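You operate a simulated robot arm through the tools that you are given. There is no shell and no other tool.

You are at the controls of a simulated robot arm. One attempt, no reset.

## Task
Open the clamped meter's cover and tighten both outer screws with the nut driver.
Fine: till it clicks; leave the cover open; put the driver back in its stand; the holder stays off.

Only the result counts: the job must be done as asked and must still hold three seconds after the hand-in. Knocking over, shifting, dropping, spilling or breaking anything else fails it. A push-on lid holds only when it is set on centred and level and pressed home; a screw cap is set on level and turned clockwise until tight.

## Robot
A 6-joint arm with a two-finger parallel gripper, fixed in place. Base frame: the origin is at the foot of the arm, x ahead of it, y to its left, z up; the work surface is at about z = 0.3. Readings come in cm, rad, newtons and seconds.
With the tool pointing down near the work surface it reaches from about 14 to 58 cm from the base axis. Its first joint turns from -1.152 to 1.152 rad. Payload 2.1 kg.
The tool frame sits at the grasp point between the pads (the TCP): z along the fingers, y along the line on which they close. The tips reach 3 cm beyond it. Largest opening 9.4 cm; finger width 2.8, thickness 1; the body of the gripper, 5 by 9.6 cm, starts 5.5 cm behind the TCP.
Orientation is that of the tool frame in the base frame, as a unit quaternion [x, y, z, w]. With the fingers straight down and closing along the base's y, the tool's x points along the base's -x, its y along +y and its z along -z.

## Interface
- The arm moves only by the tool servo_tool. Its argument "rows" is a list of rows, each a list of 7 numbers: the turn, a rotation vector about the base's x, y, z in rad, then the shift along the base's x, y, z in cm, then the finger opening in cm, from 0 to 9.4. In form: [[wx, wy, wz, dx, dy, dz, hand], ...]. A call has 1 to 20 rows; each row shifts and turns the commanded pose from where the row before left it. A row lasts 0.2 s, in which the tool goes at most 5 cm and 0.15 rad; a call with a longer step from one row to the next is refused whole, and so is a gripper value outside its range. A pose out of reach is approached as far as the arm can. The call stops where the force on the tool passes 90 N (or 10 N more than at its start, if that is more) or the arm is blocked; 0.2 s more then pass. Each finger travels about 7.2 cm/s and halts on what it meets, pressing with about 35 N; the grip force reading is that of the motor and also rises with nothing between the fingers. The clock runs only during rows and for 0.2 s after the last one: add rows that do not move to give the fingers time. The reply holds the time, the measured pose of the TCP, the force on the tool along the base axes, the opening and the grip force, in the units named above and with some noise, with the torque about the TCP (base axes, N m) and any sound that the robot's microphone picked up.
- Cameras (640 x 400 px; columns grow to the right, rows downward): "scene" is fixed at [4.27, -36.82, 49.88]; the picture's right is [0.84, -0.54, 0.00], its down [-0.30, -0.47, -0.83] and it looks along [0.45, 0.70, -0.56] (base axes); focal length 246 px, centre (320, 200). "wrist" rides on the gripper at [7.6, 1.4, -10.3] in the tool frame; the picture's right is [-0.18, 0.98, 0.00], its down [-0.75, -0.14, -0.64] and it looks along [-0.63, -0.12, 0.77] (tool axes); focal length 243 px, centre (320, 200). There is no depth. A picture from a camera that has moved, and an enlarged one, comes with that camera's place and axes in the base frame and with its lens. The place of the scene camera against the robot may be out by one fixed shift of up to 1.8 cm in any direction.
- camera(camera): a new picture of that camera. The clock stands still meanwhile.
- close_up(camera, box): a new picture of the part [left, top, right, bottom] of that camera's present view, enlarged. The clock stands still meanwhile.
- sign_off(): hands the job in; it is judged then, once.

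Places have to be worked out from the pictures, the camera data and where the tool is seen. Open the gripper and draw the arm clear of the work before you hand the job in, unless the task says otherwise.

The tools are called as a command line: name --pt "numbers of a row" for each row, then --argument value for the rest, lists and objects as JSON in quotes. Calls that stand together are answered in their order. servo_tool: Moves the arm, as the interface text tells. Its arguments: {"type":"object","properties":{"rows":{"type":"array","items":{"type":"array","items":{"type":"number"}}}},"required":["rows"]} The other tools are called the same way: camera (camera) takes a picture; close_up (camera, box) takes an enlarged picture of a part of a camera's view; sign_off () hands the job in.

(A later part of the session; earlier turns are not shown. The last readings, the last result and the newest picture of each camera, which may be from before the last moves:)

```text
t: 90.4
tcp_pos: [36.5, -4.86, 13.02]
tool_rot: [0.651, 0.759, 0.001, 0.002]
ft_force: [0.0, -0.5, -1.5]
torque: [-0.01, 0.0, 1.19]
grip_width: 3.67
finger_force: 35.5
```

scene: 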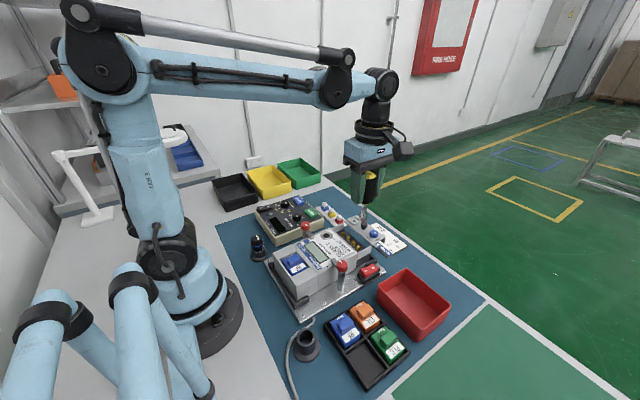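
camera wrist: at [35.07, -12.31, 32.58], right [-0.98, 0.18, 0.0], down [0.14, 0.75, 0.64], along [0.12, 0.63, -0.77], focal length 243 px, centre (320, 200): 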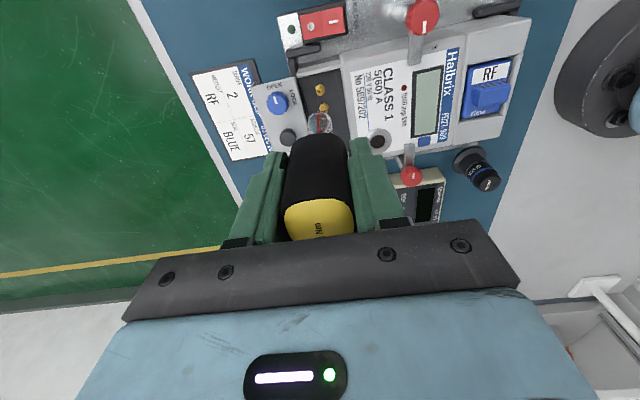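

servo_tool --pt "0 0 -0.05 0 0 0 1.5" --pt "0 0 0 0 0 0 1.5"

close_up --camera "scene" --box '[335, 190, 405, 260]'

close_up --camera "wrist" --box '[230, 60, 410, 260]'

```text
t: 91.0
tcp_pos: [36.55, -4.76, 12.91]
tool_rot: [0.669, 0.743, 0.0, 0.001]
ft_force: [0.1, 0.2, 6.1]
torque: [-0.04, 0.05, 1.13]
grip_width: 3.68
finger_force: 34.8
```

```text
5.71 times, centred on (370, 225) of scene
camera zoom: at [4.26, -36.82, 49.88], right [0.84, -0.54, 0.0], down [-0.3, -0.47, -0.83], along [0.45, 0.7, -0.56], focal length 1405 px, centre (34, 57)
```

zoom: 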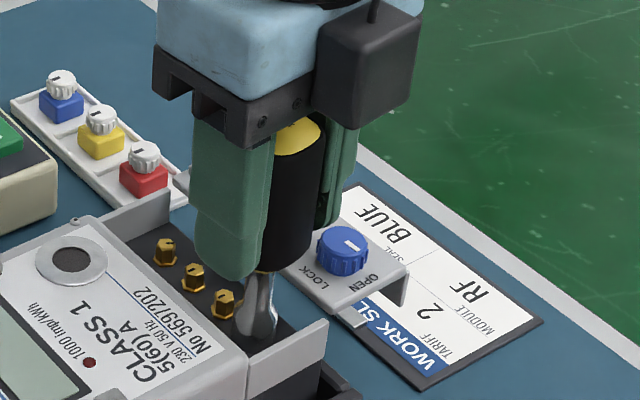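

```text
2.00 times, centred on (320, 160) of wrist
camera zoom: at [37.05, 3.14, 23.12], right [1.0, -0.08, 0.0], down [-0.06, -0.76, 0.64], along [-0.05, -0.64, -0.77], focal length 485 px, centre (320, 280)
```

zoom: 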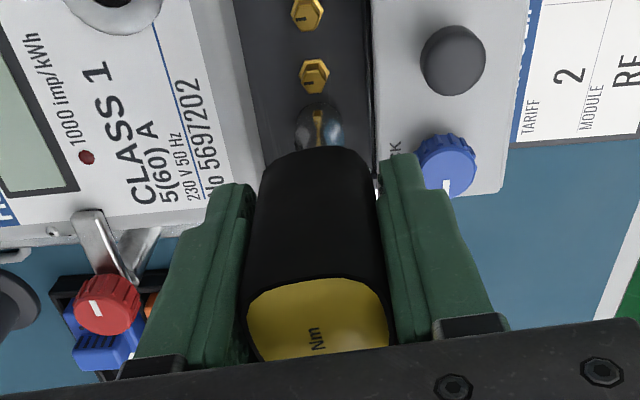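

Torque hovers around 1.15–1.19 and the grip width creeps to 3.68, so I take it slowly and continue in small steps.

servo_tool --pt "0 0 -0.03 0 0 0.01 1.0" --pt "0 0 -0.03 0 0 0 1.0" --pt "0 0 0 0 0 0 1.0"

```text
t: 91.8
tcp_pos: [36.59, -4.74, 12.81]
tool_rot: [0.692, 0.722, 0.0, 0.001]
ft_force: [0.7, 0.7, -1.5]
torque: [0.01, -0.01, 1.19]
grip_width: 3.68
finger_force: 35.1
```

close_up --camera "wrist" --box '[250, 150, 390, 250]'

```text
4.00 times, centred on (320, 200) of wrist
camera zoom: at [37.49, 3.06, 23.15], right [0.99, -0.14, 0.0], down [-0.11, -0.76, 0.64], along [-0.09, -0.64, -0.77], focal length 970 px, centre (320, 200)
```

zoom: 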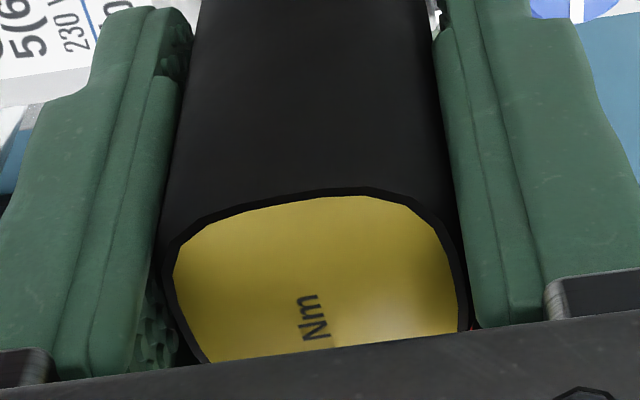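

The torque has levelled off at ~1.19. To see whether the handle is slipping in the grip or the driver's clutch is yielding, I turn another 0.1 rad and compare the handle's marking with the fingers.

servo_tool --pt "0 0 -0.05 0 0 0 1.0" --pt "0 0 -0.05 0 0 0 1.0" --pt "0 0 0 0 0 0 1.0"

close_up --camera "wrist" --box '[250, 150, 390, 250]'

```text
t: 92.6
tcp_pos: [36.52, -4.73, 12.83]
tool_rot: [0.727, 0.687, 0.0, 0.001]
ft_force: [-0.1, 0.0, -2.1]
torque: [0.03, 0.0, 1.16]
grip_width: 3.73
finger_force: 34.9
```

```text
4.00 times, centred on (320, 200) of wrist
camera zoom: at [38.27, 2.93, 23.17], right [0.97, -0.24, 0.0], down [-0.18, -0.74, 0.64], along [-0.15, -0.62, -0.77], focal length 970 px, centre (320, 200)
```

zoom: 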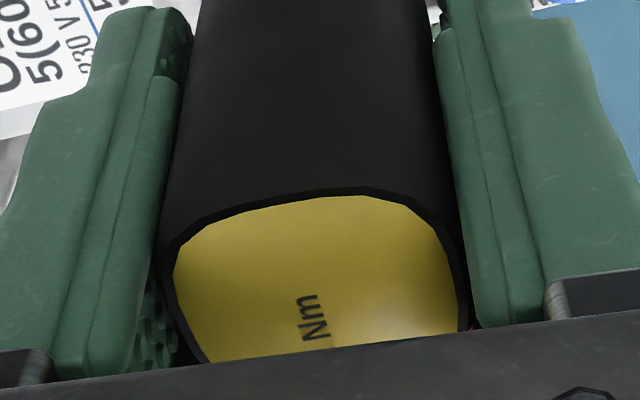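

The handle moves with the fingers, so something else yields — I check whether the meter itself is turning in its jig.

close_up --camera "scene" --box '[335, 190, 405, 260]'

close_up --camera "scene" --box '[265, 240, 385, 310]'

close_up --camera "scene" --box '[240, 180, 420, 320]'

```text
5.71 times, centred on (370, 225) of scene
camera zoom: at [4.27, -36.82, 49.88], right [0.84, -0.54, 0.0], down [-0.3, -0.47, -0.83], along [0.45, 0.7, -0.56], focal length 1405 px, centre (34, 57)
```

zoom: 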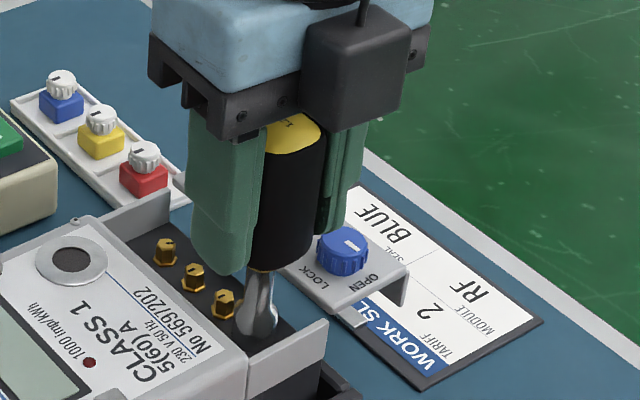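

```text
5.33 times, centred on (325, 275) of scene
camera zoom: at [4.27, -36.82, 49.88], right [0.84, -0.54, 0.0], down [-0.3, -0.47, -0.83], along [0.45, 0.7, -0.56], focal length 1311 px, centre (293, -200)
```

zoom: 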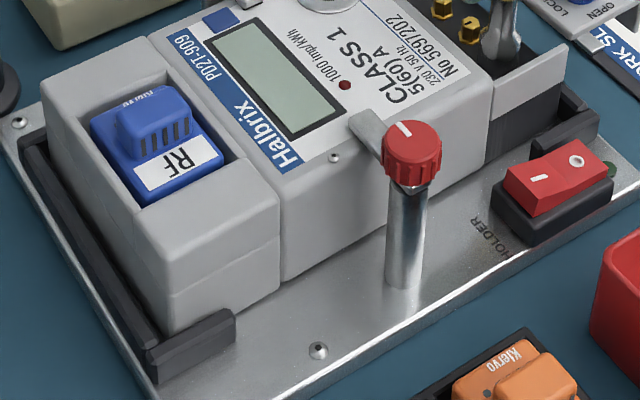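

```text
2.86 times, centred on (330, 250) of scene
camera zoom: at [4.27, -36.82, 49.88], right [0.84, -0.54, 0.0], down [-0.3, -0.47, -0.83], along [0.45, 0.7, -0.56], focal length 702 px, centre (291, 57)
```

zoom: 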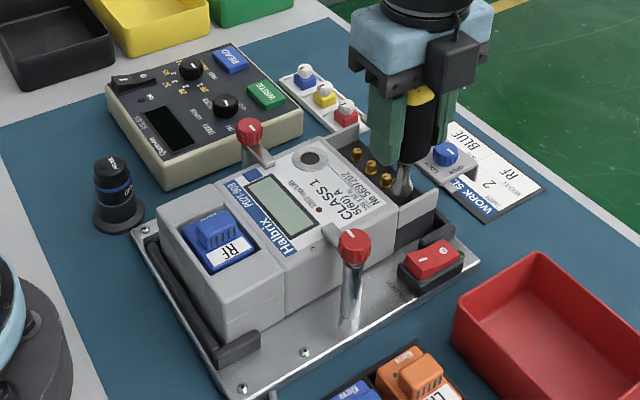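

The meter holds still and the handle stays put in the fingers, so the screw is presumably still creeping tight. I continue in small steps.

servo_tool --pt "0 0 -0.05 0 0 0 1.0" --pt "0 0 -0.05 0 0 0 1.0" --pt "0 0 0 0 0 0 1.0"

close_up --camera "wrist" --box '[250, 150, 390, 250]'

```text
t: 93.4
tcp_pos: [36.56, -4.72, 12.91]
tool_rot: [0.76, 0.65, 0.0, 0.001]
ft_force: [-0.5, 0.4, -0.9]
torque: [0.0, 0.01, 1.17]
grip_width: 3.7
finger_force: 34.7
```

```text
4.00 times, centred on (320, 200) of wrist
camera zoom: at [39.01, 2.72, 23.22], right [0.94, -0.34, 0.0], down [-0.26, -0.72, 0.64], along [-0.21, -0.61, -0.77], focal length 970 px, centre (320, 200)
```

zoom: 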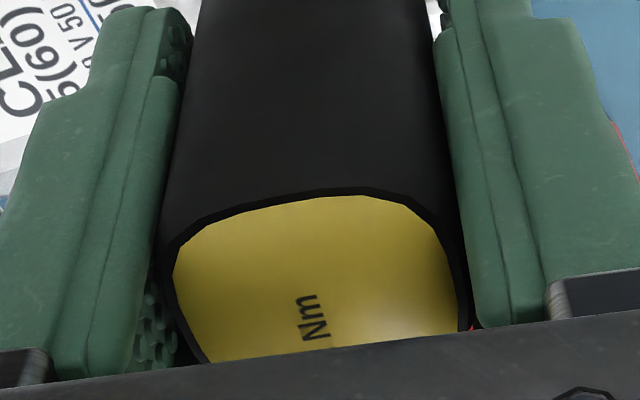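

The handle turns with the tool while the torque stays ~1.17. I continue a bit further, listening for the click.

servo_tool --pt "0 0 -0.05 0 0 -0.02 1.0" --pt "0 0 -0.05 0 0 0 1.0" --pt "0 0 0 0 0 0 1.0"

close_up --camera "scene" --box '[345, 225, 385, 258]'

```text
t: 94.2
tcp_pos: [36.49, -4.6, 12.92]
tool_rot: [0.792, 0.61, 0.0, 0.001]
ft_force: [0.4, -0.6, -1.8]
torque: [0.03, 0.0, 1.16]
grip_width: 3.72
finger_force: 34.7
```

```text
12.12 times, centred on (365, 242) of scene
camera zoom: at [4.27, -36.82, 49.88], right [0.84, -0.54, 0.0], down [-0.3, -0.47, -0.83], along [0.45, 0.7, -0.56], focal length 2980 px, centre (-226, -303)
```

zoom: 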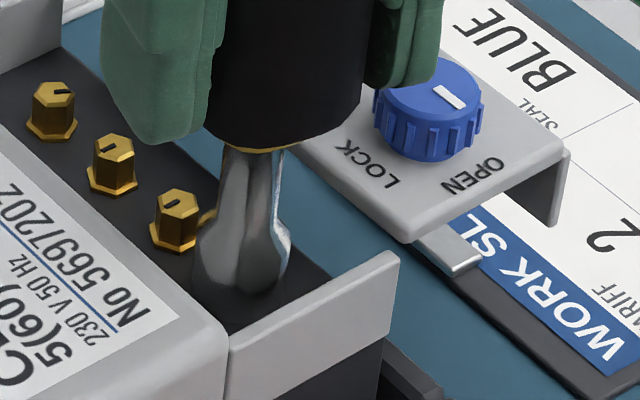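

I lift the driver to read S1's mark and find out whether the screw has been turning along.

servo_tool --pt "0 0 0 0 0 0.5 1.0" --pt "0 0 0 0 0 1 1.0" --pt "0 0 0 0 0 1 1.0" --pt "0 0 0 0 0 0 1.0" --pt "0 0 0 0 0 0 1.0"

close_up --camera "scene" --box '[340, 220, 390, 260]'

close_up --camera "scene" --box '[350, 235, 375, 255]'

close_up --camera "wrist" --box '[270, 60, 430, 160]'

close_up --camera "wrist" --box '[250, 150, 390, 250]'

```text
t: 95.4
tcp_pos: [36.57, -4.61, 15.46]
tool_rot: [0.792, 0.611, 0.0, 0.001]
ft_force: [0.5, 0.6, -1.0]
torque: [0.02, -0.01, -0.01]
grip_width: 3.7
finger_force: 34.9
```

```text
10.00 times, centred on (365, 240) of scene
camera zoom: at [4.27, -36.82, 49.88], right [0.84, -0.54, 0.0], down [-0.3, -0.47, -0.83], along [0.45, 0.7, -0.56], focal length 2458 px, centre (-130, -200)
```

zoom: 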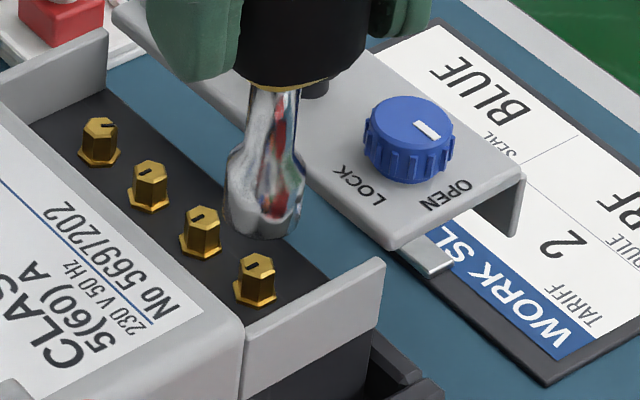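

```text
16.00 times, centred on (362, 245) of scene
camera zoom: at [4.27, -36.82, 49.88], right [0.84, -0.54, 0.0], down [-0.3, -0.47, -0.83], along [0.45, 0.7, -0.56], focal length 3933 px, centre (-360, -520)
```

zoom: 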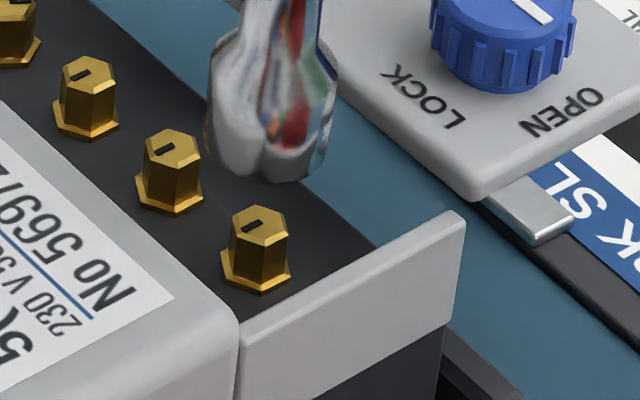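

```text
4.00 times, centred on (350, 110) of wrist
camera zoom: at [39.74, 2.48, 25.7], right [0.9, -0.43, 0.0], down [-0.33, -0.69, 0.64], along [-0.27, -0.58, -0.77], focal length 970 px, centre (200, 560)
```

zoom: 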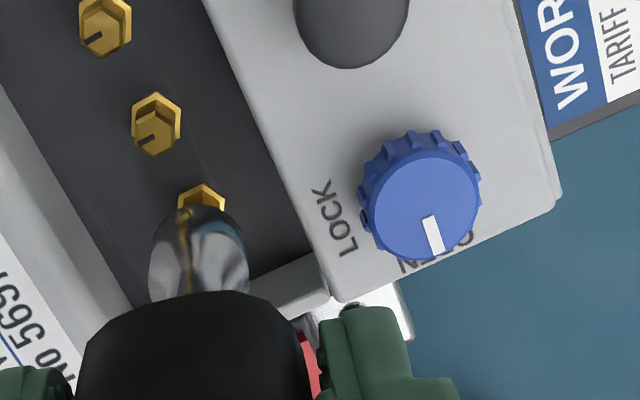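

```text
4.00 times, centred on (320, 200) of wrist
camera zoom: at [39.74, 2.48, 25.7], right [0.9, -0.43, 0.0], down [-0.33, -0.69, 0.64], along [-0.27, -0.58, -0.77], focal length 970 px, centre (320, 200)
```

zoom: 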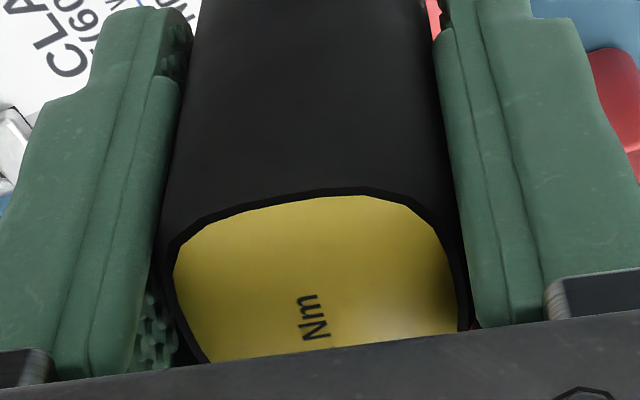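

S1's mark now lines up with the tight inner screws, so it has come up against its seat; the driver yielded at ~1.18 N·m without an audible click so far. I re-seat straight down and turn on, listening for the click.

servo_tool --pt "0 0 0 0 0 -0.8 1.0" --pt "0 0 0 0 0 -0.7 1.0" --pt "0 0 0 0 0 -0.4 1.0" --pt "0 0 0 0 0 -0.3 1.0" --pt "0 0 0 0 0 -0.2 1.0" --pt "0 0 0 0 0 -0.1 1.0" --pt "0 0 0 0 0 0 1.0"

```text
t: 97.0
tcp_pos: [36.53, -4.84, 12.97]
tool_rot: [0.791, 0.611, 0.0, 0.001]
ft_force: [0.5, -0.8, -1.4]
torque: [-0.03, -0.02, 0.05]
grip_width: 3.64
finger_force: 34.9
```

servo_tool --pt "0 0 -0.05 0 0 -0.03 1.0" --pt "0 0 -0.05 0 0 0 1.0" --pt "0 0 0 0 0 0 1.0"

```text
t: 97.8
tcp_pos: [36.5, -4.73, 12.93]
tool_rot: [0.821, 0.571, -0.001, 0.001]
ft_force: [-0.4, -0.3, -1.7]
torque: [-0.02, 0.02, 0.51]
grip_width: 3.59
finger_force: 34.8
```

servo_tool --pt "0 0 -0.05 0 0 0 1.0" --pt "0 0 -0.05 0 0 0 1.0" --pt "0 0 0 0 0 0 1.0"

```text
t: 98.6
tcp_pos: [36.55, -4.85, 12.94]
tool_rot: [0.849, 0.529, 0.0, 0.001]
ft_force: [-0.1, -0.2, -1.3]
torque: [0.03, 0.01, 0.86]
grip_width: 3.6
finger_force: 34.9
```

servo_tool --pt "0 0 -0.05 0 0 0 1.0" --pt "0 0 -0.05 0 0 0 1.0" --pt "0 0 0 0 0 0 1.0"

close_up --camera "wrist" --box '[250, 150, 390, 250]'

```text
t: 99.4
tcp_pos: [36.5, -4.79, 13.05]
tool_rot: [0.874, 0.487, -0.001, 0.001]
ft_force: [-0.8, 0.3, -2.0]
torque: [0.0, -0.01, 1.21]
grip_width: 3.63
finger_force: 35.1
```

```text
4.00 times, centred on (320, 200) of wrist
camera zoom: at [41.62, 1.11, 23.18], right [0.74, -0.68, 0.0], down [-0.52, -0.56, 0.64], along [-0.43, -0.48, -0.77], focal length 970 px, centre (320, 200)
```

zoom: 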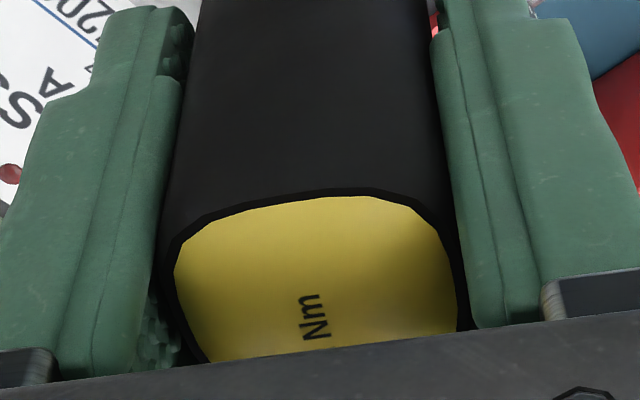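

Torque 1.21 now. One more small step.

servo_tool --pt "0 0 -0.04 0 0 0 1.0" --pt "0 0 0 0 0 0 1.0"

```text
t: 100.0
tcp_pos: [36.43, -4.74, 12.88]
tool_rot: [0.883, 0.47, 0.0, 0.002]
ft_force: [0.1, 0.1, -0.8]
torque: [0.01, 0.03, 1.21]
grip_width: 3.63
finger_force: 34.7
```

servo_tool --pt "0 0 -0.05 0 0 0 1.0" --pt "0 0 -0.05 0 0 0 1.0" --pt "0 0 0 0 0 0 1.0"

close_up --camera "wrist" --box '[250, 150, 390, 250]'

```text
t: 100.8
tcp_pos: [36.59, -4.73, 12.84]
tool_rot: [0.906, 0.423, 0.001, 0.001]
ft_force: [-0.2, 0.1, -0.9]
torque: [0.01, -0.01, 1.2]
grip_width: 3.62
finger_force: 35.2
```

```text
4.00 times, centred on (320, 200) of wrist
camera zoom: at [42.39, 0.36, 23.17], right [0.64, -0.77, 0.0], down [-0.59, -0.49, 0.64], along [-0.5, -0.41, -0.77], focal length 970 px, centre (320, 200)
```

zoom: 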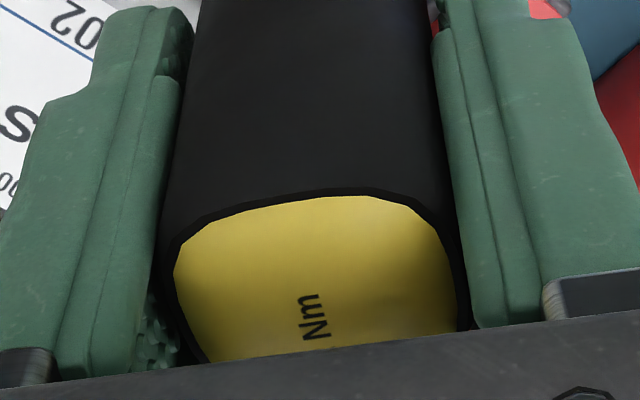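

servo_tool --pt "0 0 -0.05 0 0 0 1.0" --pt "0 0 -0.05 0 0 0 1.0" --pt "0 0 -0.05 0 0 0 1.0" --pt "0 0 -0.05 0 0 0 1.0" --pt "0 0 0 0 0 0 1.0"

```text
t: 102.0
tcp_pos: [36.43, -4.64, 12.95]
tool_rot: [0.944, 0.331, -0.001, 0.002]
ft_force: [0.4, 0.6, -1.4]
torque: [-0.02, 0.01, 1.17]
grip_width: 3.68
finger_force: 34.5
```

servo_tool --pt "0 0 -0.05 0 0 0 1.0" --pt "0 0 -0.05 0 0 0 1.0" --pt "0 0 -0.05 0 0 0 1.0" --pt "0 0 -0.05 0 0 0 1.0" --pt "0 0 0 0 0 0 1.0"

close_up --camera "wrist" --box '[250, 150, 390, 250]'

close_up --camera "scene" --box '[335, 190, 405, 260]'

```text
t: 103.2
tcp_pos: [36.49, -4.78, 12.97]
tool_rot: [0.972, 0.236, 0.0, 0.001]
ft_force: [0.7, 0.0, -1.3]
torque: [-0.01, 0.04, 1.21]
grip_width: 3.7
finger_force: 35.2
```

```text
4.00 times, centred on (320, 200) of wrist
camera zoom: at [43.84, -2.37, 23.17], right [0.29, -0.96, 0.0], down [-0.73, -0.22, 0.64], along [-0.62, -0.19, -0.77], focal length 970 px, centre (320, 200)
```

zoom: 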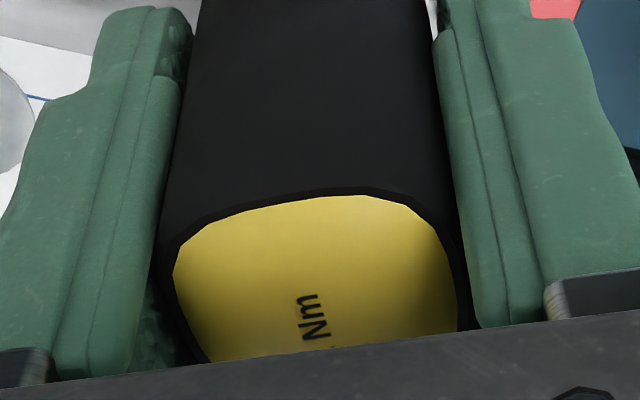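

```text
5.71 times, centred on (370, 225) of scene
camera zoom: at [4.27, -36.82, 49.88], right [0.84, -0.54, 0.0], down [-0.3, -0.47, -0.83], along [0.45, 0.7, -0.56], focal length 1405 px, centre (34, 57)
```

zoom: 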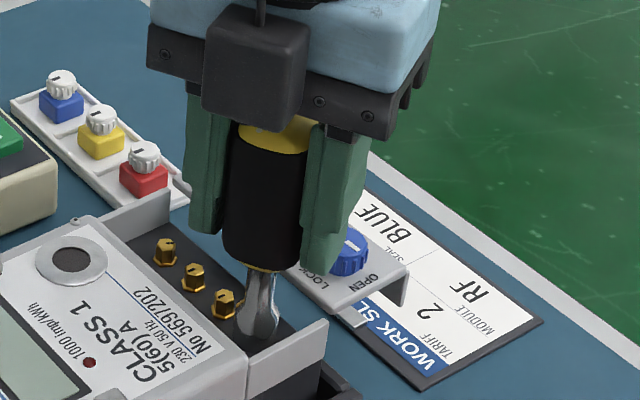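

The torque holds at 1.2 without any reported sound. I lift again to read the screw mark before going any further.

servo_tool --pt "0 0 0 0 0 0.5 1.0" --pt "0 0 0 0 0 1 1.0" --pt "0 0 0 0 0 1 1.0" --pt "0 0 0 0 0 0 1.0" --pt "0 0 0 0 0 0 1.0"

close_up --camera "scene" --box '[350, 235, 375, 255]'

close_up --camera "wrist" --box '[250, 60, 410, 160]'

close_up --camera "wrist" --box '[250, 150, 390, 250]'

```text
t: 104.4
tcp_pos: [36.5, -4.69, 15.21]
tool_rot: [0.972, 0.236, 0.0, 0.001]
ft_force: [0.1, -0.1, -0.9]
torque: [-0.03, 0.01, 0.01]
grip_width: 3.66
finger_force: 35.2
```

```text
16.00 times, centred on (362, 245) of scene
camera zoom: at [4.27, -36.82, 49.88], right [0.84, -0.54, 0.0], down [-0.3, -0.47, -0.83], along [0.45, 0.7, -0.56], focal length 3933 px, centre (-360, -520)
```

zoom: 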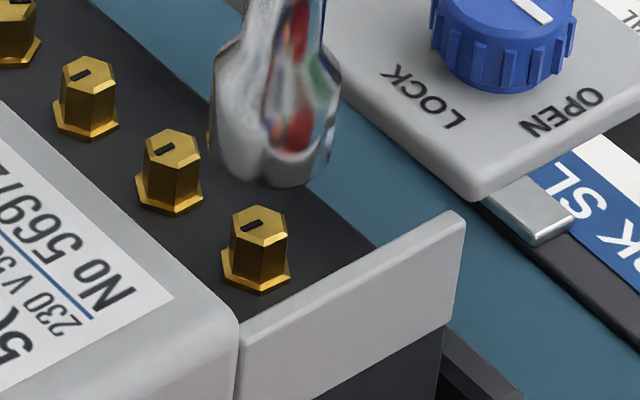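

```text
4.00 times, centred on (330, 110) of wrist
camera zoom: at [43.85, -2.32, 25.63], right [0.29, -0.96, 0.0], down [-0.73, -0.22, 0.64], along [-0.62, -0.19, -0.77], focal length 970 px, centre (280, 560)
```

zoom: 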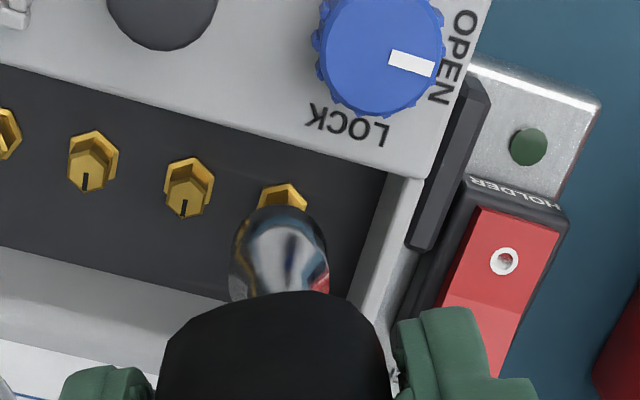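

```text
4.00 times, centred on (320, 200) of wrist
camera zoom: at [43.85, -2.32, 25.63], right [0.29, -0.96, 0.0], down [-0.73, -0.22, 0.64], along [-0.62, -0.19, -0.77], focal length 970 px, centre (320, 200)
```

zoom: 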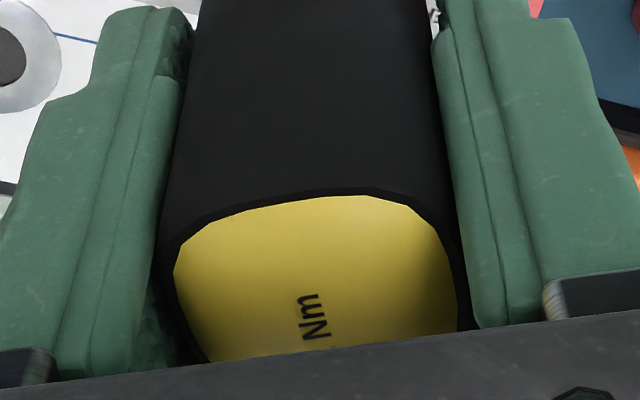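

S1's mark is unchanged, aligned with the tight inner screws — it is fully home with ~1.2 N·m applied. I'll do the other outer screw (S4) next with a continuous, quicker turn and see whether it clicks audibly; first I raise the driver and wind the wrist back counter-clockwise.

servo_tool --pt "0 0 0 0 0 1.2 1.0" --pt "0 0 0.15 0 0 1 1.0" --pt "0 0 0.15 0 0.4 0 1.0" --pt "0 0 0.15 0 0.4 0 1.0" --pt "0 0 0.15 0 0.4 0 1.0" --pt "0 0 0.15 0 0.4 0 1.0" --pt "0 0 0.15 0 0.4 0 1.0" --pt "0 0 0.15 0 0.4 0 1.0" --pt "0 0 0.15 0 0.4 0 1.0" --pt "0 0 0.15 0 0.4 0 1.0" --pt "0 0 0.15 0 0.4 0 1.0" --pt "0 0 0.15 0 0.4 0 1.0" --pt "0 0 0.15 0 0.4 0 1.0" --pt "0 0 0.15 0 0.4 0 1.0" --pt "0 0 0.15 0 0.4 0 1.0" --pt "0 0 0.15 0 0.4 0 1.0" --pt "0 0 0.15 0 0.4 0 1.0" --pt "0 0 0.15 0 0.35 0 1.0" --pt "0 0 0.12 0 0 0 1.0" --pt "0 0 0 0 0 0 1.0"

close_up --camera "wrist" --box '[240, 60, 400, 160]'

close_up --camera "scene" --box '[335, 200, 395, 250]'

```text
t: 108.6
tcp_pos: [36.47, 1.62, 17.68]
tool_rot: [-0.003, 1.0, 0.001, 0.001]
ft_force: [0.5, 0.3, -0.8]
torque: [0.01, 0.0, -0.01]
grip_width: 3.59
finger_force: 35.2
```

```text
4.00 times, centred on (320, 110) of wrist
camera zoom: at [28.81, 3.18, 27.83], right [0.18, 0.98, 0.0], down [0.75, -0.14, 0.64], along [0.63, -0.11, -0.77], focal length 970 px, centre (320, 560)
```

zoom: 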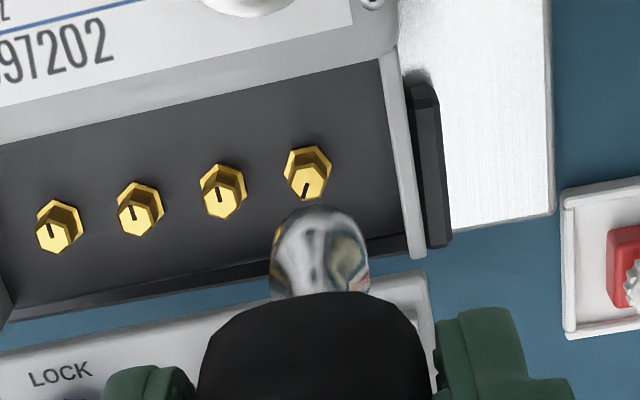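

```text
8.00 times, centred on (365, 225) of scene
camera zoom: at [4.27, -36.82, 49.88], right [0.84, -0.54, 0.0], down [-0.3, -0.47, -0.83], along [0.45, 0.7, -0.56], focal length 1966 px, centre (-40, 0)
```

zoom: 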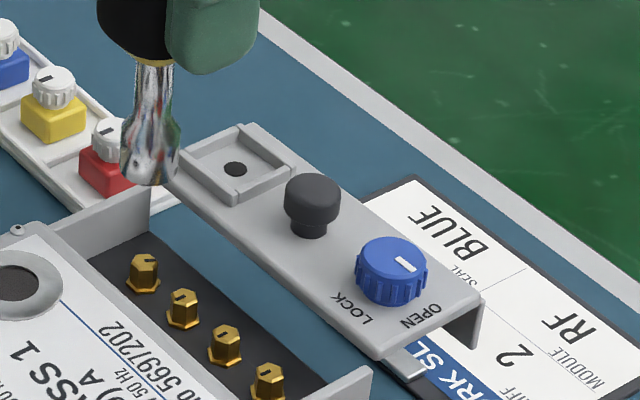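

At yaw 0 S4 lies about (−0.09, −0.24) from the tip. I continue winding to yaw ≈ +2.09 rad (hex-aligned guess) while shifting over S4, then check.

servo_tool --pt "0 0 0.15 -0.12 -0.08 0 1.0" --pt "0 0 0.15 -0.12 -0.07 0 1.0" --pt "0 0 0.15 0 0 0 1.0" --pt "0 0 0.15 0 0 0 1.0" --pt "0 0 0.15 0 0 0 1.0" --pt "0 0 0.15 0 0 0 1.0" --pt "0 0 0.15 0 0 0 1.0" --pt "0 0 0.15 0 0 0 1.0" --pt "0 0 0.15 0 0 0 1.0" --pt "0 0 0.15 0 0 0 1.0" --pt "0 0 0.15 0 0 0 1.0" --pt "0 0 0.15 0 0 0 1.0" --pt "0 0 0.15 0 0 0 1.0" --pt "0 0 0.14 0 0 0 1.0" --pt "0 0 0 0 0 -0.8 1.0" --pt "0 0 0 0 0 0 1.0" --pt "0 0 0 0 0 0 1.0"

close_up --camera "wrist" --box '[240, 60, 400, 160]'

close_up --camera "scene" --box '[335, 200, 395, 250]'

```text
t: 112.2
tcp_pos: [36.33, 1.59, 16.75]
tool_rot: [0.865, -0.501, -0.001, 0.001]
ft_force: [1.1, -1.1, -0.7]
torque: [-0.01, 0.03, 0.05]
grip_width: 3.6
finger_force: 34.8
```

```text
4.00 times, centred on (320, 110) of wrist
camera zoom: at [38.8, -5.7, 27.02], right [-0.94, -0.33, 0.0], down [-0.25, 0.72, 0.64], along [-0.21, 0.61, -0.77], focal length 970 px, centre (320, 560)
```

zoom: 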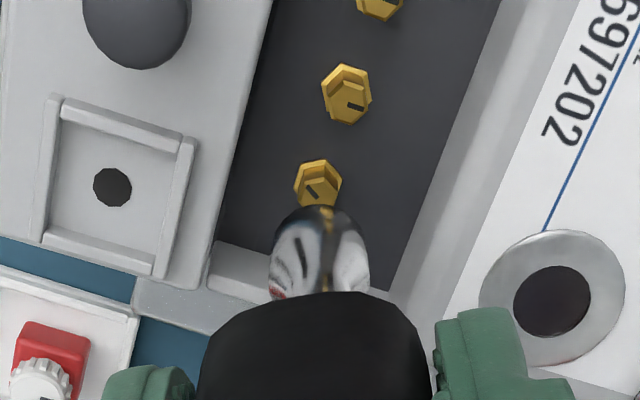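

```text
8.00 times, centred on (365, 225) of scene
camera zoom: at [4.27, -36.82, 49.88], right [0.84, -0.54, 0.0], down [-0.3, -0.47, -0.83], along [0.45, 0.7, -0.56], focal length 1966 px, centre (-40, 0)
```

zoom: 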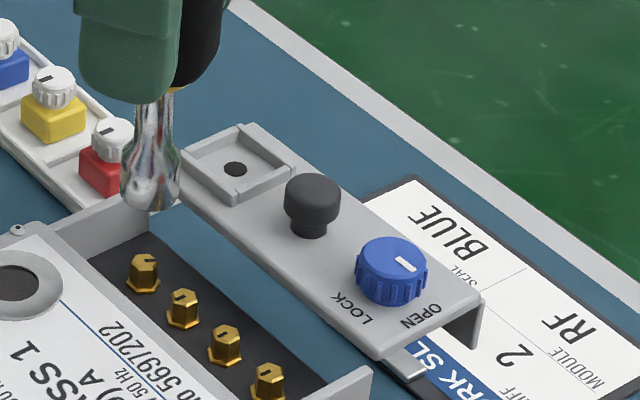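

Nearly aligned (remaining ~0.05 cm). I correct and descend to just above the head.

servo_tool --pt "0 0 0 0.04 0.06 -0.7 1.0" --pt "0 0 0 0 0 -1 1.0" --pt "0 0 0 0 0 -0.8 1.0" --pt "0 0 0 0 0 -0.3 1.0" --pt "0 0 0 0 0 0 1.0"

close_up --camera "wrist" --box '[240, 60, 400, 160]'

close_up --camera "scene" --box '[340, 215, 370, 240]'

```text
t: 113.4
tcp_pos: [36.33, 1.6, 13.98]
tool_rot: [0.865, -0.501, -0.001, 0.001]
ft_force: [0.4, -0.4, -1.6]
torque: [0.02, -0.01, 0.0]
grip_width: 3.58
finger_force: 34.9
```

```text
4.00 times, centred on (320, 110) of wrist
camera zoom: at [38.83, -5.65, 24.2], right [-0.94, -0.33, 0.0], down [-0.25, 0.72, 0.64], along [-0.21, 0.61, -0.77], focal length 970 px, centre (320, 560)
```

zoom: 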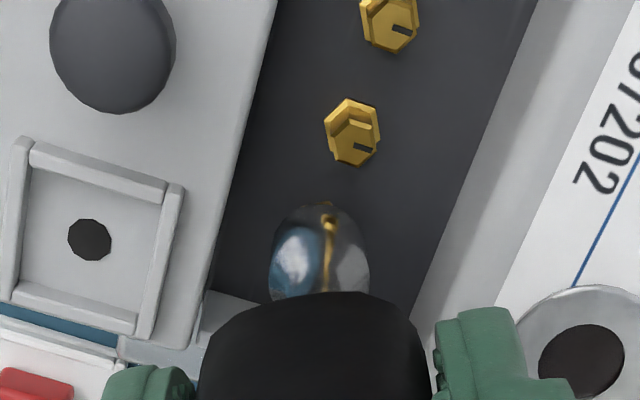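

```text
16.00 times, centred on (355, 228) of scene
camera zoom: at [4.27, -36.82, 49.88], right [0.84, -0.54, 0.0], down [-0.3, -0.47, -0.83], along [0.45, 0.7, -0.56], focal length 3933 px, centre (-240, -240)
```

zoom: 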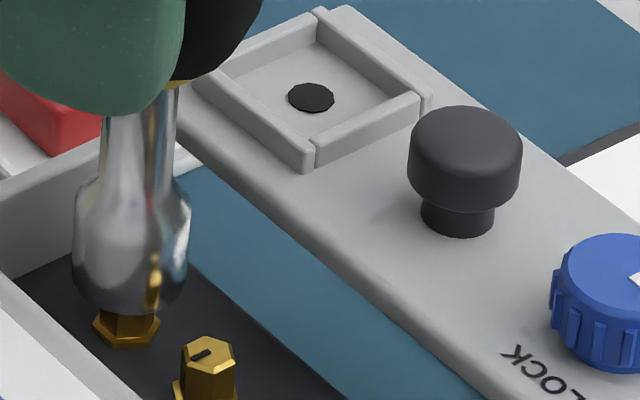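

Aligned. I descend onto S4.

servo_tool --pt "0 0 0 0 0 -0.2 1.0" --pt "0 0 0 0 0 -0.2 1.0" --pt "0 0 0 0 0 -0.2 1.0" --pt "0 0 0 0 0 -0.1 1.0" --pt "0 0 0 0 0 -0.1 1.0" --pt "0 0 0 0 0 0 1.0"

```text
t: 114.8
tcp_pos: [36.32, 1.44, 13.3]
tool_rot: [0.865, -0.502, -0.001, 0.001]
ft_force: [0.2, 0.7, -1.4]
torque: [0.04, 0.01, 0.0]
grip_width: 3.59
finger_force: 35.2
```

servo_tool --pt "0 0 0 0 0 -0.1 1.0" --pt "0 0 0 0 0 -0.1 1.0" --pt "0 0 0 0 0 -0.05 1.0" --pt "0 0 0 0 0 0 1.0"

```text
t: 115.8
tcp_pos: [36.3, 1.54, 12.92]
tool_rot: [0.866, -0.501, -0.001, 0.0]
ft_force: [0.1, -0.9, -1.8]
torque: [-0.03, 0.02, 0.02]
grip_width: 3.56
finger_force: 35.2
```

servo_tool --pt "0 0 0 0 0 -0.05 1.0" --pt "0 0 0 0 0 0 1.0"

```text
t: 116.4
tcp_pos: [36.41, 1.48, 12.97]
tool_rot: [0.866, -0.5, -0.001, 0.0]
ft_force: [-0.9, -0.9, 4.8]
torque: [-0.07, -0.06, -0.01]
grip_width: 3.58
finger_force: 35.5
```

Light contact (6 N): seated. I turn clockwise 1 rad, with a tiny sideways compensation for the driver's lean.

servo_tool --pt "0 0 -0.1 0.01 0 0.02 1.0" --pt "0 0 -0.1 0.01 0 0 1.0" --pt "0 0 -0.1 0.01 0 0 1.0" --pt "0 0 -0.1 0.01 0 0 1.0" --pt "0 0 -0.1 0.01 0 0 1.0" --pt "0 0 -0.1 0.01 0 0 1.0" --pt "0 0 -0.1 0.01 0 0 1.0" --pt "0 0 -0.1 0.01 0 0 1.0" --pt "0 0 0 0 0 0 1.0"

```text
t: 118.4
tcp_pos: [36.47, 1.53, 13.0]
tool_rot: [-0.601, 0.799, 0.001, 0.001]
ft_force: [-0.1, -0.2, -1.4]
torque: [0.04, -0.01, 0.05]
grip_width: 3.58
finger_force: 34.8
```

servo_tool --pt "0 0 -0.1 0.005 -0.005 -0.02 1.0" --pt "0 0 -0.1 0.005 -0.005 0 1.0" --pt "0 0 -0.1 0.005 -0.005 0 1.0" --pt "0 0 -0.1 0.005 -0.005 0 1.0" --pt "0 0 -0.1 0.005 -0.01 0 1.0" --pt "0 0 -0.1 0.005 -0.01 0 1.0" --pt "0 0 0 0 0 0 1.0"

```text
t: 120.0
tcp_pos: [36.49, 1.45, 12.88]
tool_rot: [-0.338, 0.941, 0.002, 0.001]
ft_force: [0.5, 0.0, 4.5]
torque: [0.02, -0.04, -0.02]
grip_width: 3.56
finger_force: 34.5
```

servo_tool --pt "0 0 -0.1 0.005 -0.01 0 1.0" --pt "0 0 -0.1 0.005 -0.01 0 1.0" --pt "0 0 -0.1 0 -0.01 0 1.0" --pt "0 0 -0.1 0 -0.01 0 1.0" --pt "0 0 0 0 0 0 1.0"

```text
t: 121.2
tcp_pos: [36.61, 1.36, 12.83]
tool_rot: [-0.144, 0.99, 0.002, 0.0]
ft_force: [0.5, -0.1, 4.6]
torque: [-0.08, -0.03, 0.15]
grip_width: 3.58
finger_force: 34.7
```

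Resistance begins (0.15 N·m at yaw 0.29). I keep turning.

servo_tool --pt "0 0 -0.1 0 -0.008 0.02 1.0" --pt "0 0 -0.1 0 -0.008 0 1.0" --pt "0 0 -0.1 0 -0.008 0 1.0" --pt "0 0 -0.1 0 -0.008 0 1.0" --pt "0 0 0 0 0 0 1.0"

```text
t: 122.4
tcp_pos: [36.57, 1.28, 12.94]
tool_rot: [0.055, 0.999, 0.001, 0.0]
ft_force: [-0.2, 0.3, 0.0]
torque: [0.0, 0.02, 0.58]
grip_width: 3.59
finger_force: 35.1
```

Torque 0.58 N·m. Continuing.

servo_tool --pt "0 0 -0.1 -0.004 -0.008 0 1.0" --pt "0 0 -0.1 -0.004 -0.008 0 1.0" --pt "0 0 -0.1 -0.004 -0.008 0 1.0" --pt "0 0 0 0 0 0 1.0"

```text
t: 123.4
tcp_pos: [36.54, 1.26, 12.83]
tool_rot: [0.203, 0.979, 0.0, 0.0]
ft_force: [-0.3, 0.0, 4.2]
torque: [-0.03, 0.07, 0.71]
grip_width: 3.59
finger_force: 35.3
```

servo_tool --pt "0 0 -0.1 -0.004 -0.008 0.01 1.0" --pt "0 0 -0.1 -0.004 -0.008 0 1.0" --pt "0 0 -0.1 -0.004 -0.008 0 1.0" --pt "0 0 0 0 0 0 1.0"

```text
t: 124.4
tcp_pos: [36.43, 1.39, 12.97]
tool_rot: [0.347, 0.938, 0.0, 0.001]
ft_force: [-0.4, -0.6, -1.4]
torque: [-0.04, -0.01, 1.04]
grip_width: 3.6
finger_force: 34.6
```

Torque 1.04. Now I turn on through the click point.

servo_tool --pt "0 0 -0.1 -0.004 -0.008 0 1.0" --pt "0 0 -0.1 -0.004 -0.008 0 1.0" --pt "0 0 0 0 0 0 1.0"

```text
t: 125.2
tcp_pos: [36.55, 1.22, 12.94]
tool_rot: [0.439, 0.899, 0.0, 0.0]
ft_force: [-0.5, 0.8, -0.9]
torque: [0.03, 0.01, 1.19]
grip_width: 3.61
finger_force: 35.2
```

servo_tool --pt "0 0 -0.15 0 0 0 1.0" --pt "0 0 -0.15 0 0 0 1.0" --pt "0 0 0 0 0 0 1.0"

```text
t: 126.0
tcp_pos: [36.53, 1.2, 12.89]
tool_rot: [0.568, 0.823, -0.001, 0.001]
ft_force: [-2.5, -0.3, 16.3]
torque: [-0.01, 0.18, 1.15]
grip_width: 3.6
finger_force: 34.8
```

Still no sound at ~1.19 N·m. I take the same wrist view as right after grasping to see whether the handle has crept in the fingers.

close_up --camera "wrist" --box '[240, 70, 420, 260]'

close_up --camera "wrist" --box '[260, 90, 380, 250]'

close_up --camera "scene" --box '[325, 170, 395, 250]'

```text
2.11 times, centred on (330, 165) of wrist
camera zoom: at [35.03, 9.07, 23.13], right [0.98, 0.18, 0.0], down [0.13, -0.75, 0.64], along [0.11, -0.63, -0.77], focal length 511 px, centre (299, 274)
```

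zoom: 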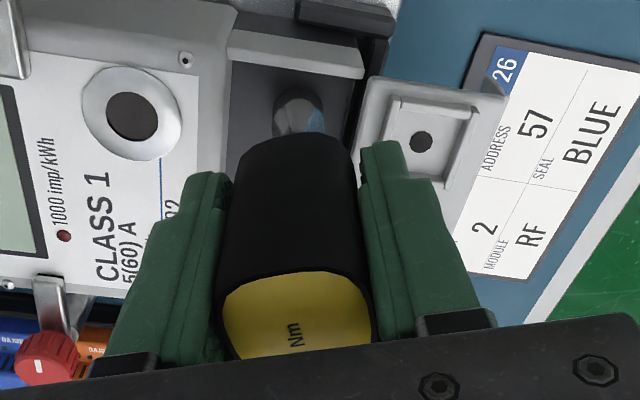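

```text
2.50 times, centred on (320, 170) of wrist
camera zoom: at [35.03, 9.07, 23.13], right [0.98, 0.18, 0.0], down [0.13, -0.75, 0.64], along [0.11, -0.63, -0.77], focal length 606 px, centre (320, 275)
```

zoom: 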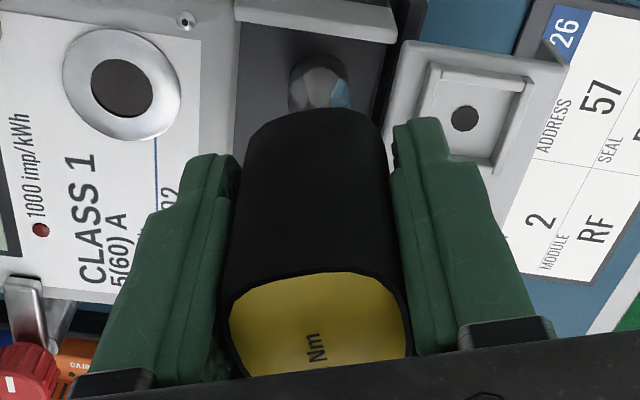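

```text
5.00 times, centred on (360, 210) of scene
camera zoom: at [4.26, -36.82, 49.88], right [0.84, -0.54, 0.0], down [-0.3, -0.47, -0.83], along [0.45, 0.7, -0.56], focal length 1229 px, centre (120, 150)
```

zoom: 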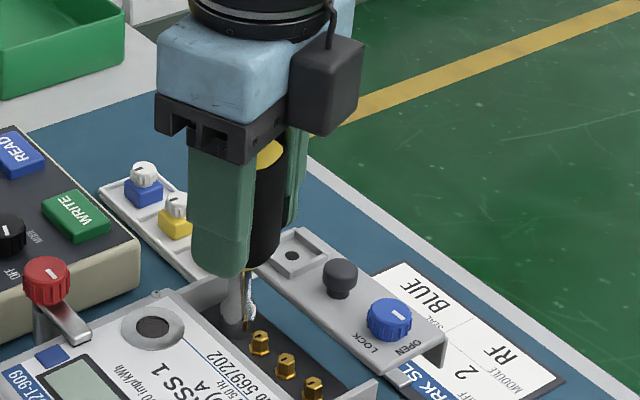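

No creep of the handle: the driver itself yields at ~1.2 N·m. I continue the turn in one longer sweep to see if its clutch clicks over a detent.

servo_tool --pt "0 0 -0.12 -0.005 -0.003 0.02 1.0" --pt "0 0 -0.12 -0.005 -0.003 0 1.0" --pt "0 0 -0.12 -0.005 0 0 1.0" --pt "0 0 -0.12 -0.005 0 0 1.0" --pt "0 0 0 0 0 0 1.0"

```text
t: 127.2
tcp_pos: [36.51, 1.27, 13.01]
tool_rot: [0.747, 0.665, 0.0, 0.001]
ft_force: [1.3, 0.9, -1.8]
torque: [0.02, 0.0, 1.2]
grip_width: 3.63
finger_force: 34.7
```

close_up --camera "wrist" --box '[260, 90, 380, 250]'

close_up --camera "scene" --box '[325, 170, 395, 250]'

close_up --camera "scene" --box '[340, 215, 370, 240]'

```text
2.50 times, centred on (320, 170) of wrist
camera zoom: at [38.64, 8.87, 23.17], right [0.95, -0.3, 0.0], down [-0.23, -0.73, 0.64], along [-0.19, -0.61, -0.77], focal length 606 px, centre (320, 275)
```

zoom: 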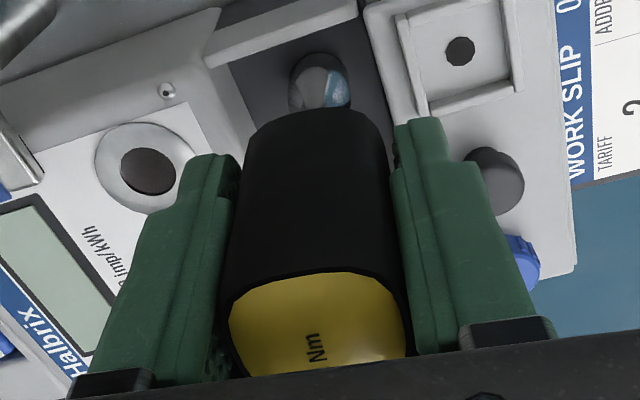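

```text
5.00 times, centred on (360, 210) of scene
camera zoom: at [4.27, -36.82, 49.88], right [0.84, -0.54, 0.0], down [-0.3, -0.47, -0.83], along [0.45, 0.7, -0.56], focal length 1229 px, centre (120, 150)
```

zoom: 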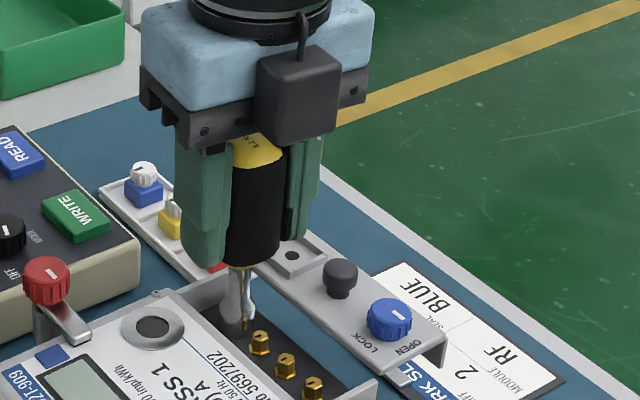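

```text
16.00 times, centred on (355, 228) of scene
camera zoom: at [4.27, -36.82, 49.88], right [0.84, -0.54, 0.0], down [-0.3, -0.47, -0.83], along [0.45, 0.7, -0.56], focal length 3933 px, centre (-240, -240)
```

zoom: 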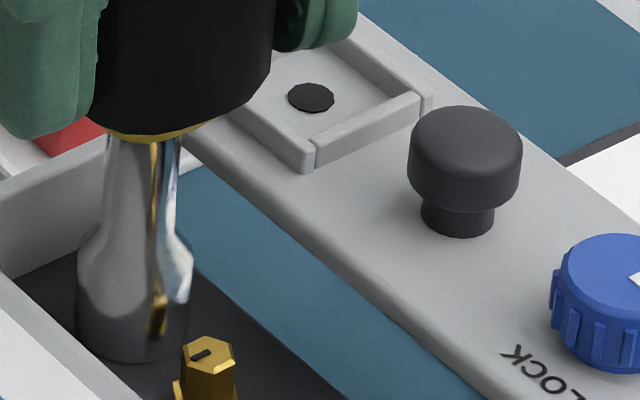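

I lift off S4 to read its mark.

servo_tool --pt "0 0 0 0 0 0.5 1.0" --pt "0 0 0 0 0 1 1.0" --pt "0 0 0 0 0 1.2 1.0" --pt "0 0 0 0 0 0 1.0" --pt "0 0 0 0 0 0 1.0"

close_up --camera "scene" --box '[345, 225, 375, 250]'

close_up --camera "wrist" --box '[240, 60, 400, 160]'

```text
t: 128.4
tcp_pos: [36.54, 1.21, 15.72]
tool_rot: [0.747, 0.664, 0.0, 0.001]
ft_force: [0.0, 0.2, -1.9]
torque: [-0.01, -0.01, -0.02]
grip_width: 3.62
finger_force: 35.0
```

```text
16.00 times, centred on (360, 238) of scene
camera zoom: at [4.27, -36.82, 49.88], right [0.84, -0.54, 0.0], down [-0.3, -0.47, -0.83], along [0.45, 0.7, -0.56], focal length 3933 px, centre (-320, -400)
```

zoom: 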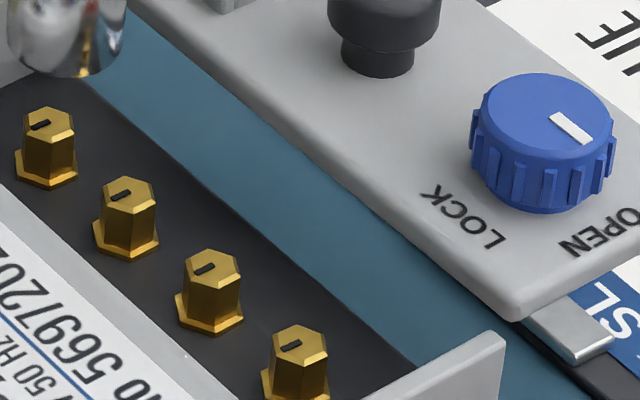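

```text
4.00 times, centred on (320, 110) of wrist
camera zoom: at [38.7, 8.83, 25.86], right [0.95, -0.3, 0.0], down [-0.23, -0.73, 0.64], along [-0.19, -0.61, -0.77], focal length 970 px, centre (320, 560)
```

zoom: 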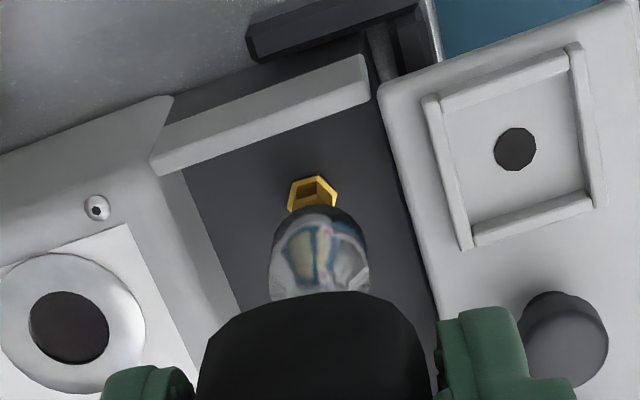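

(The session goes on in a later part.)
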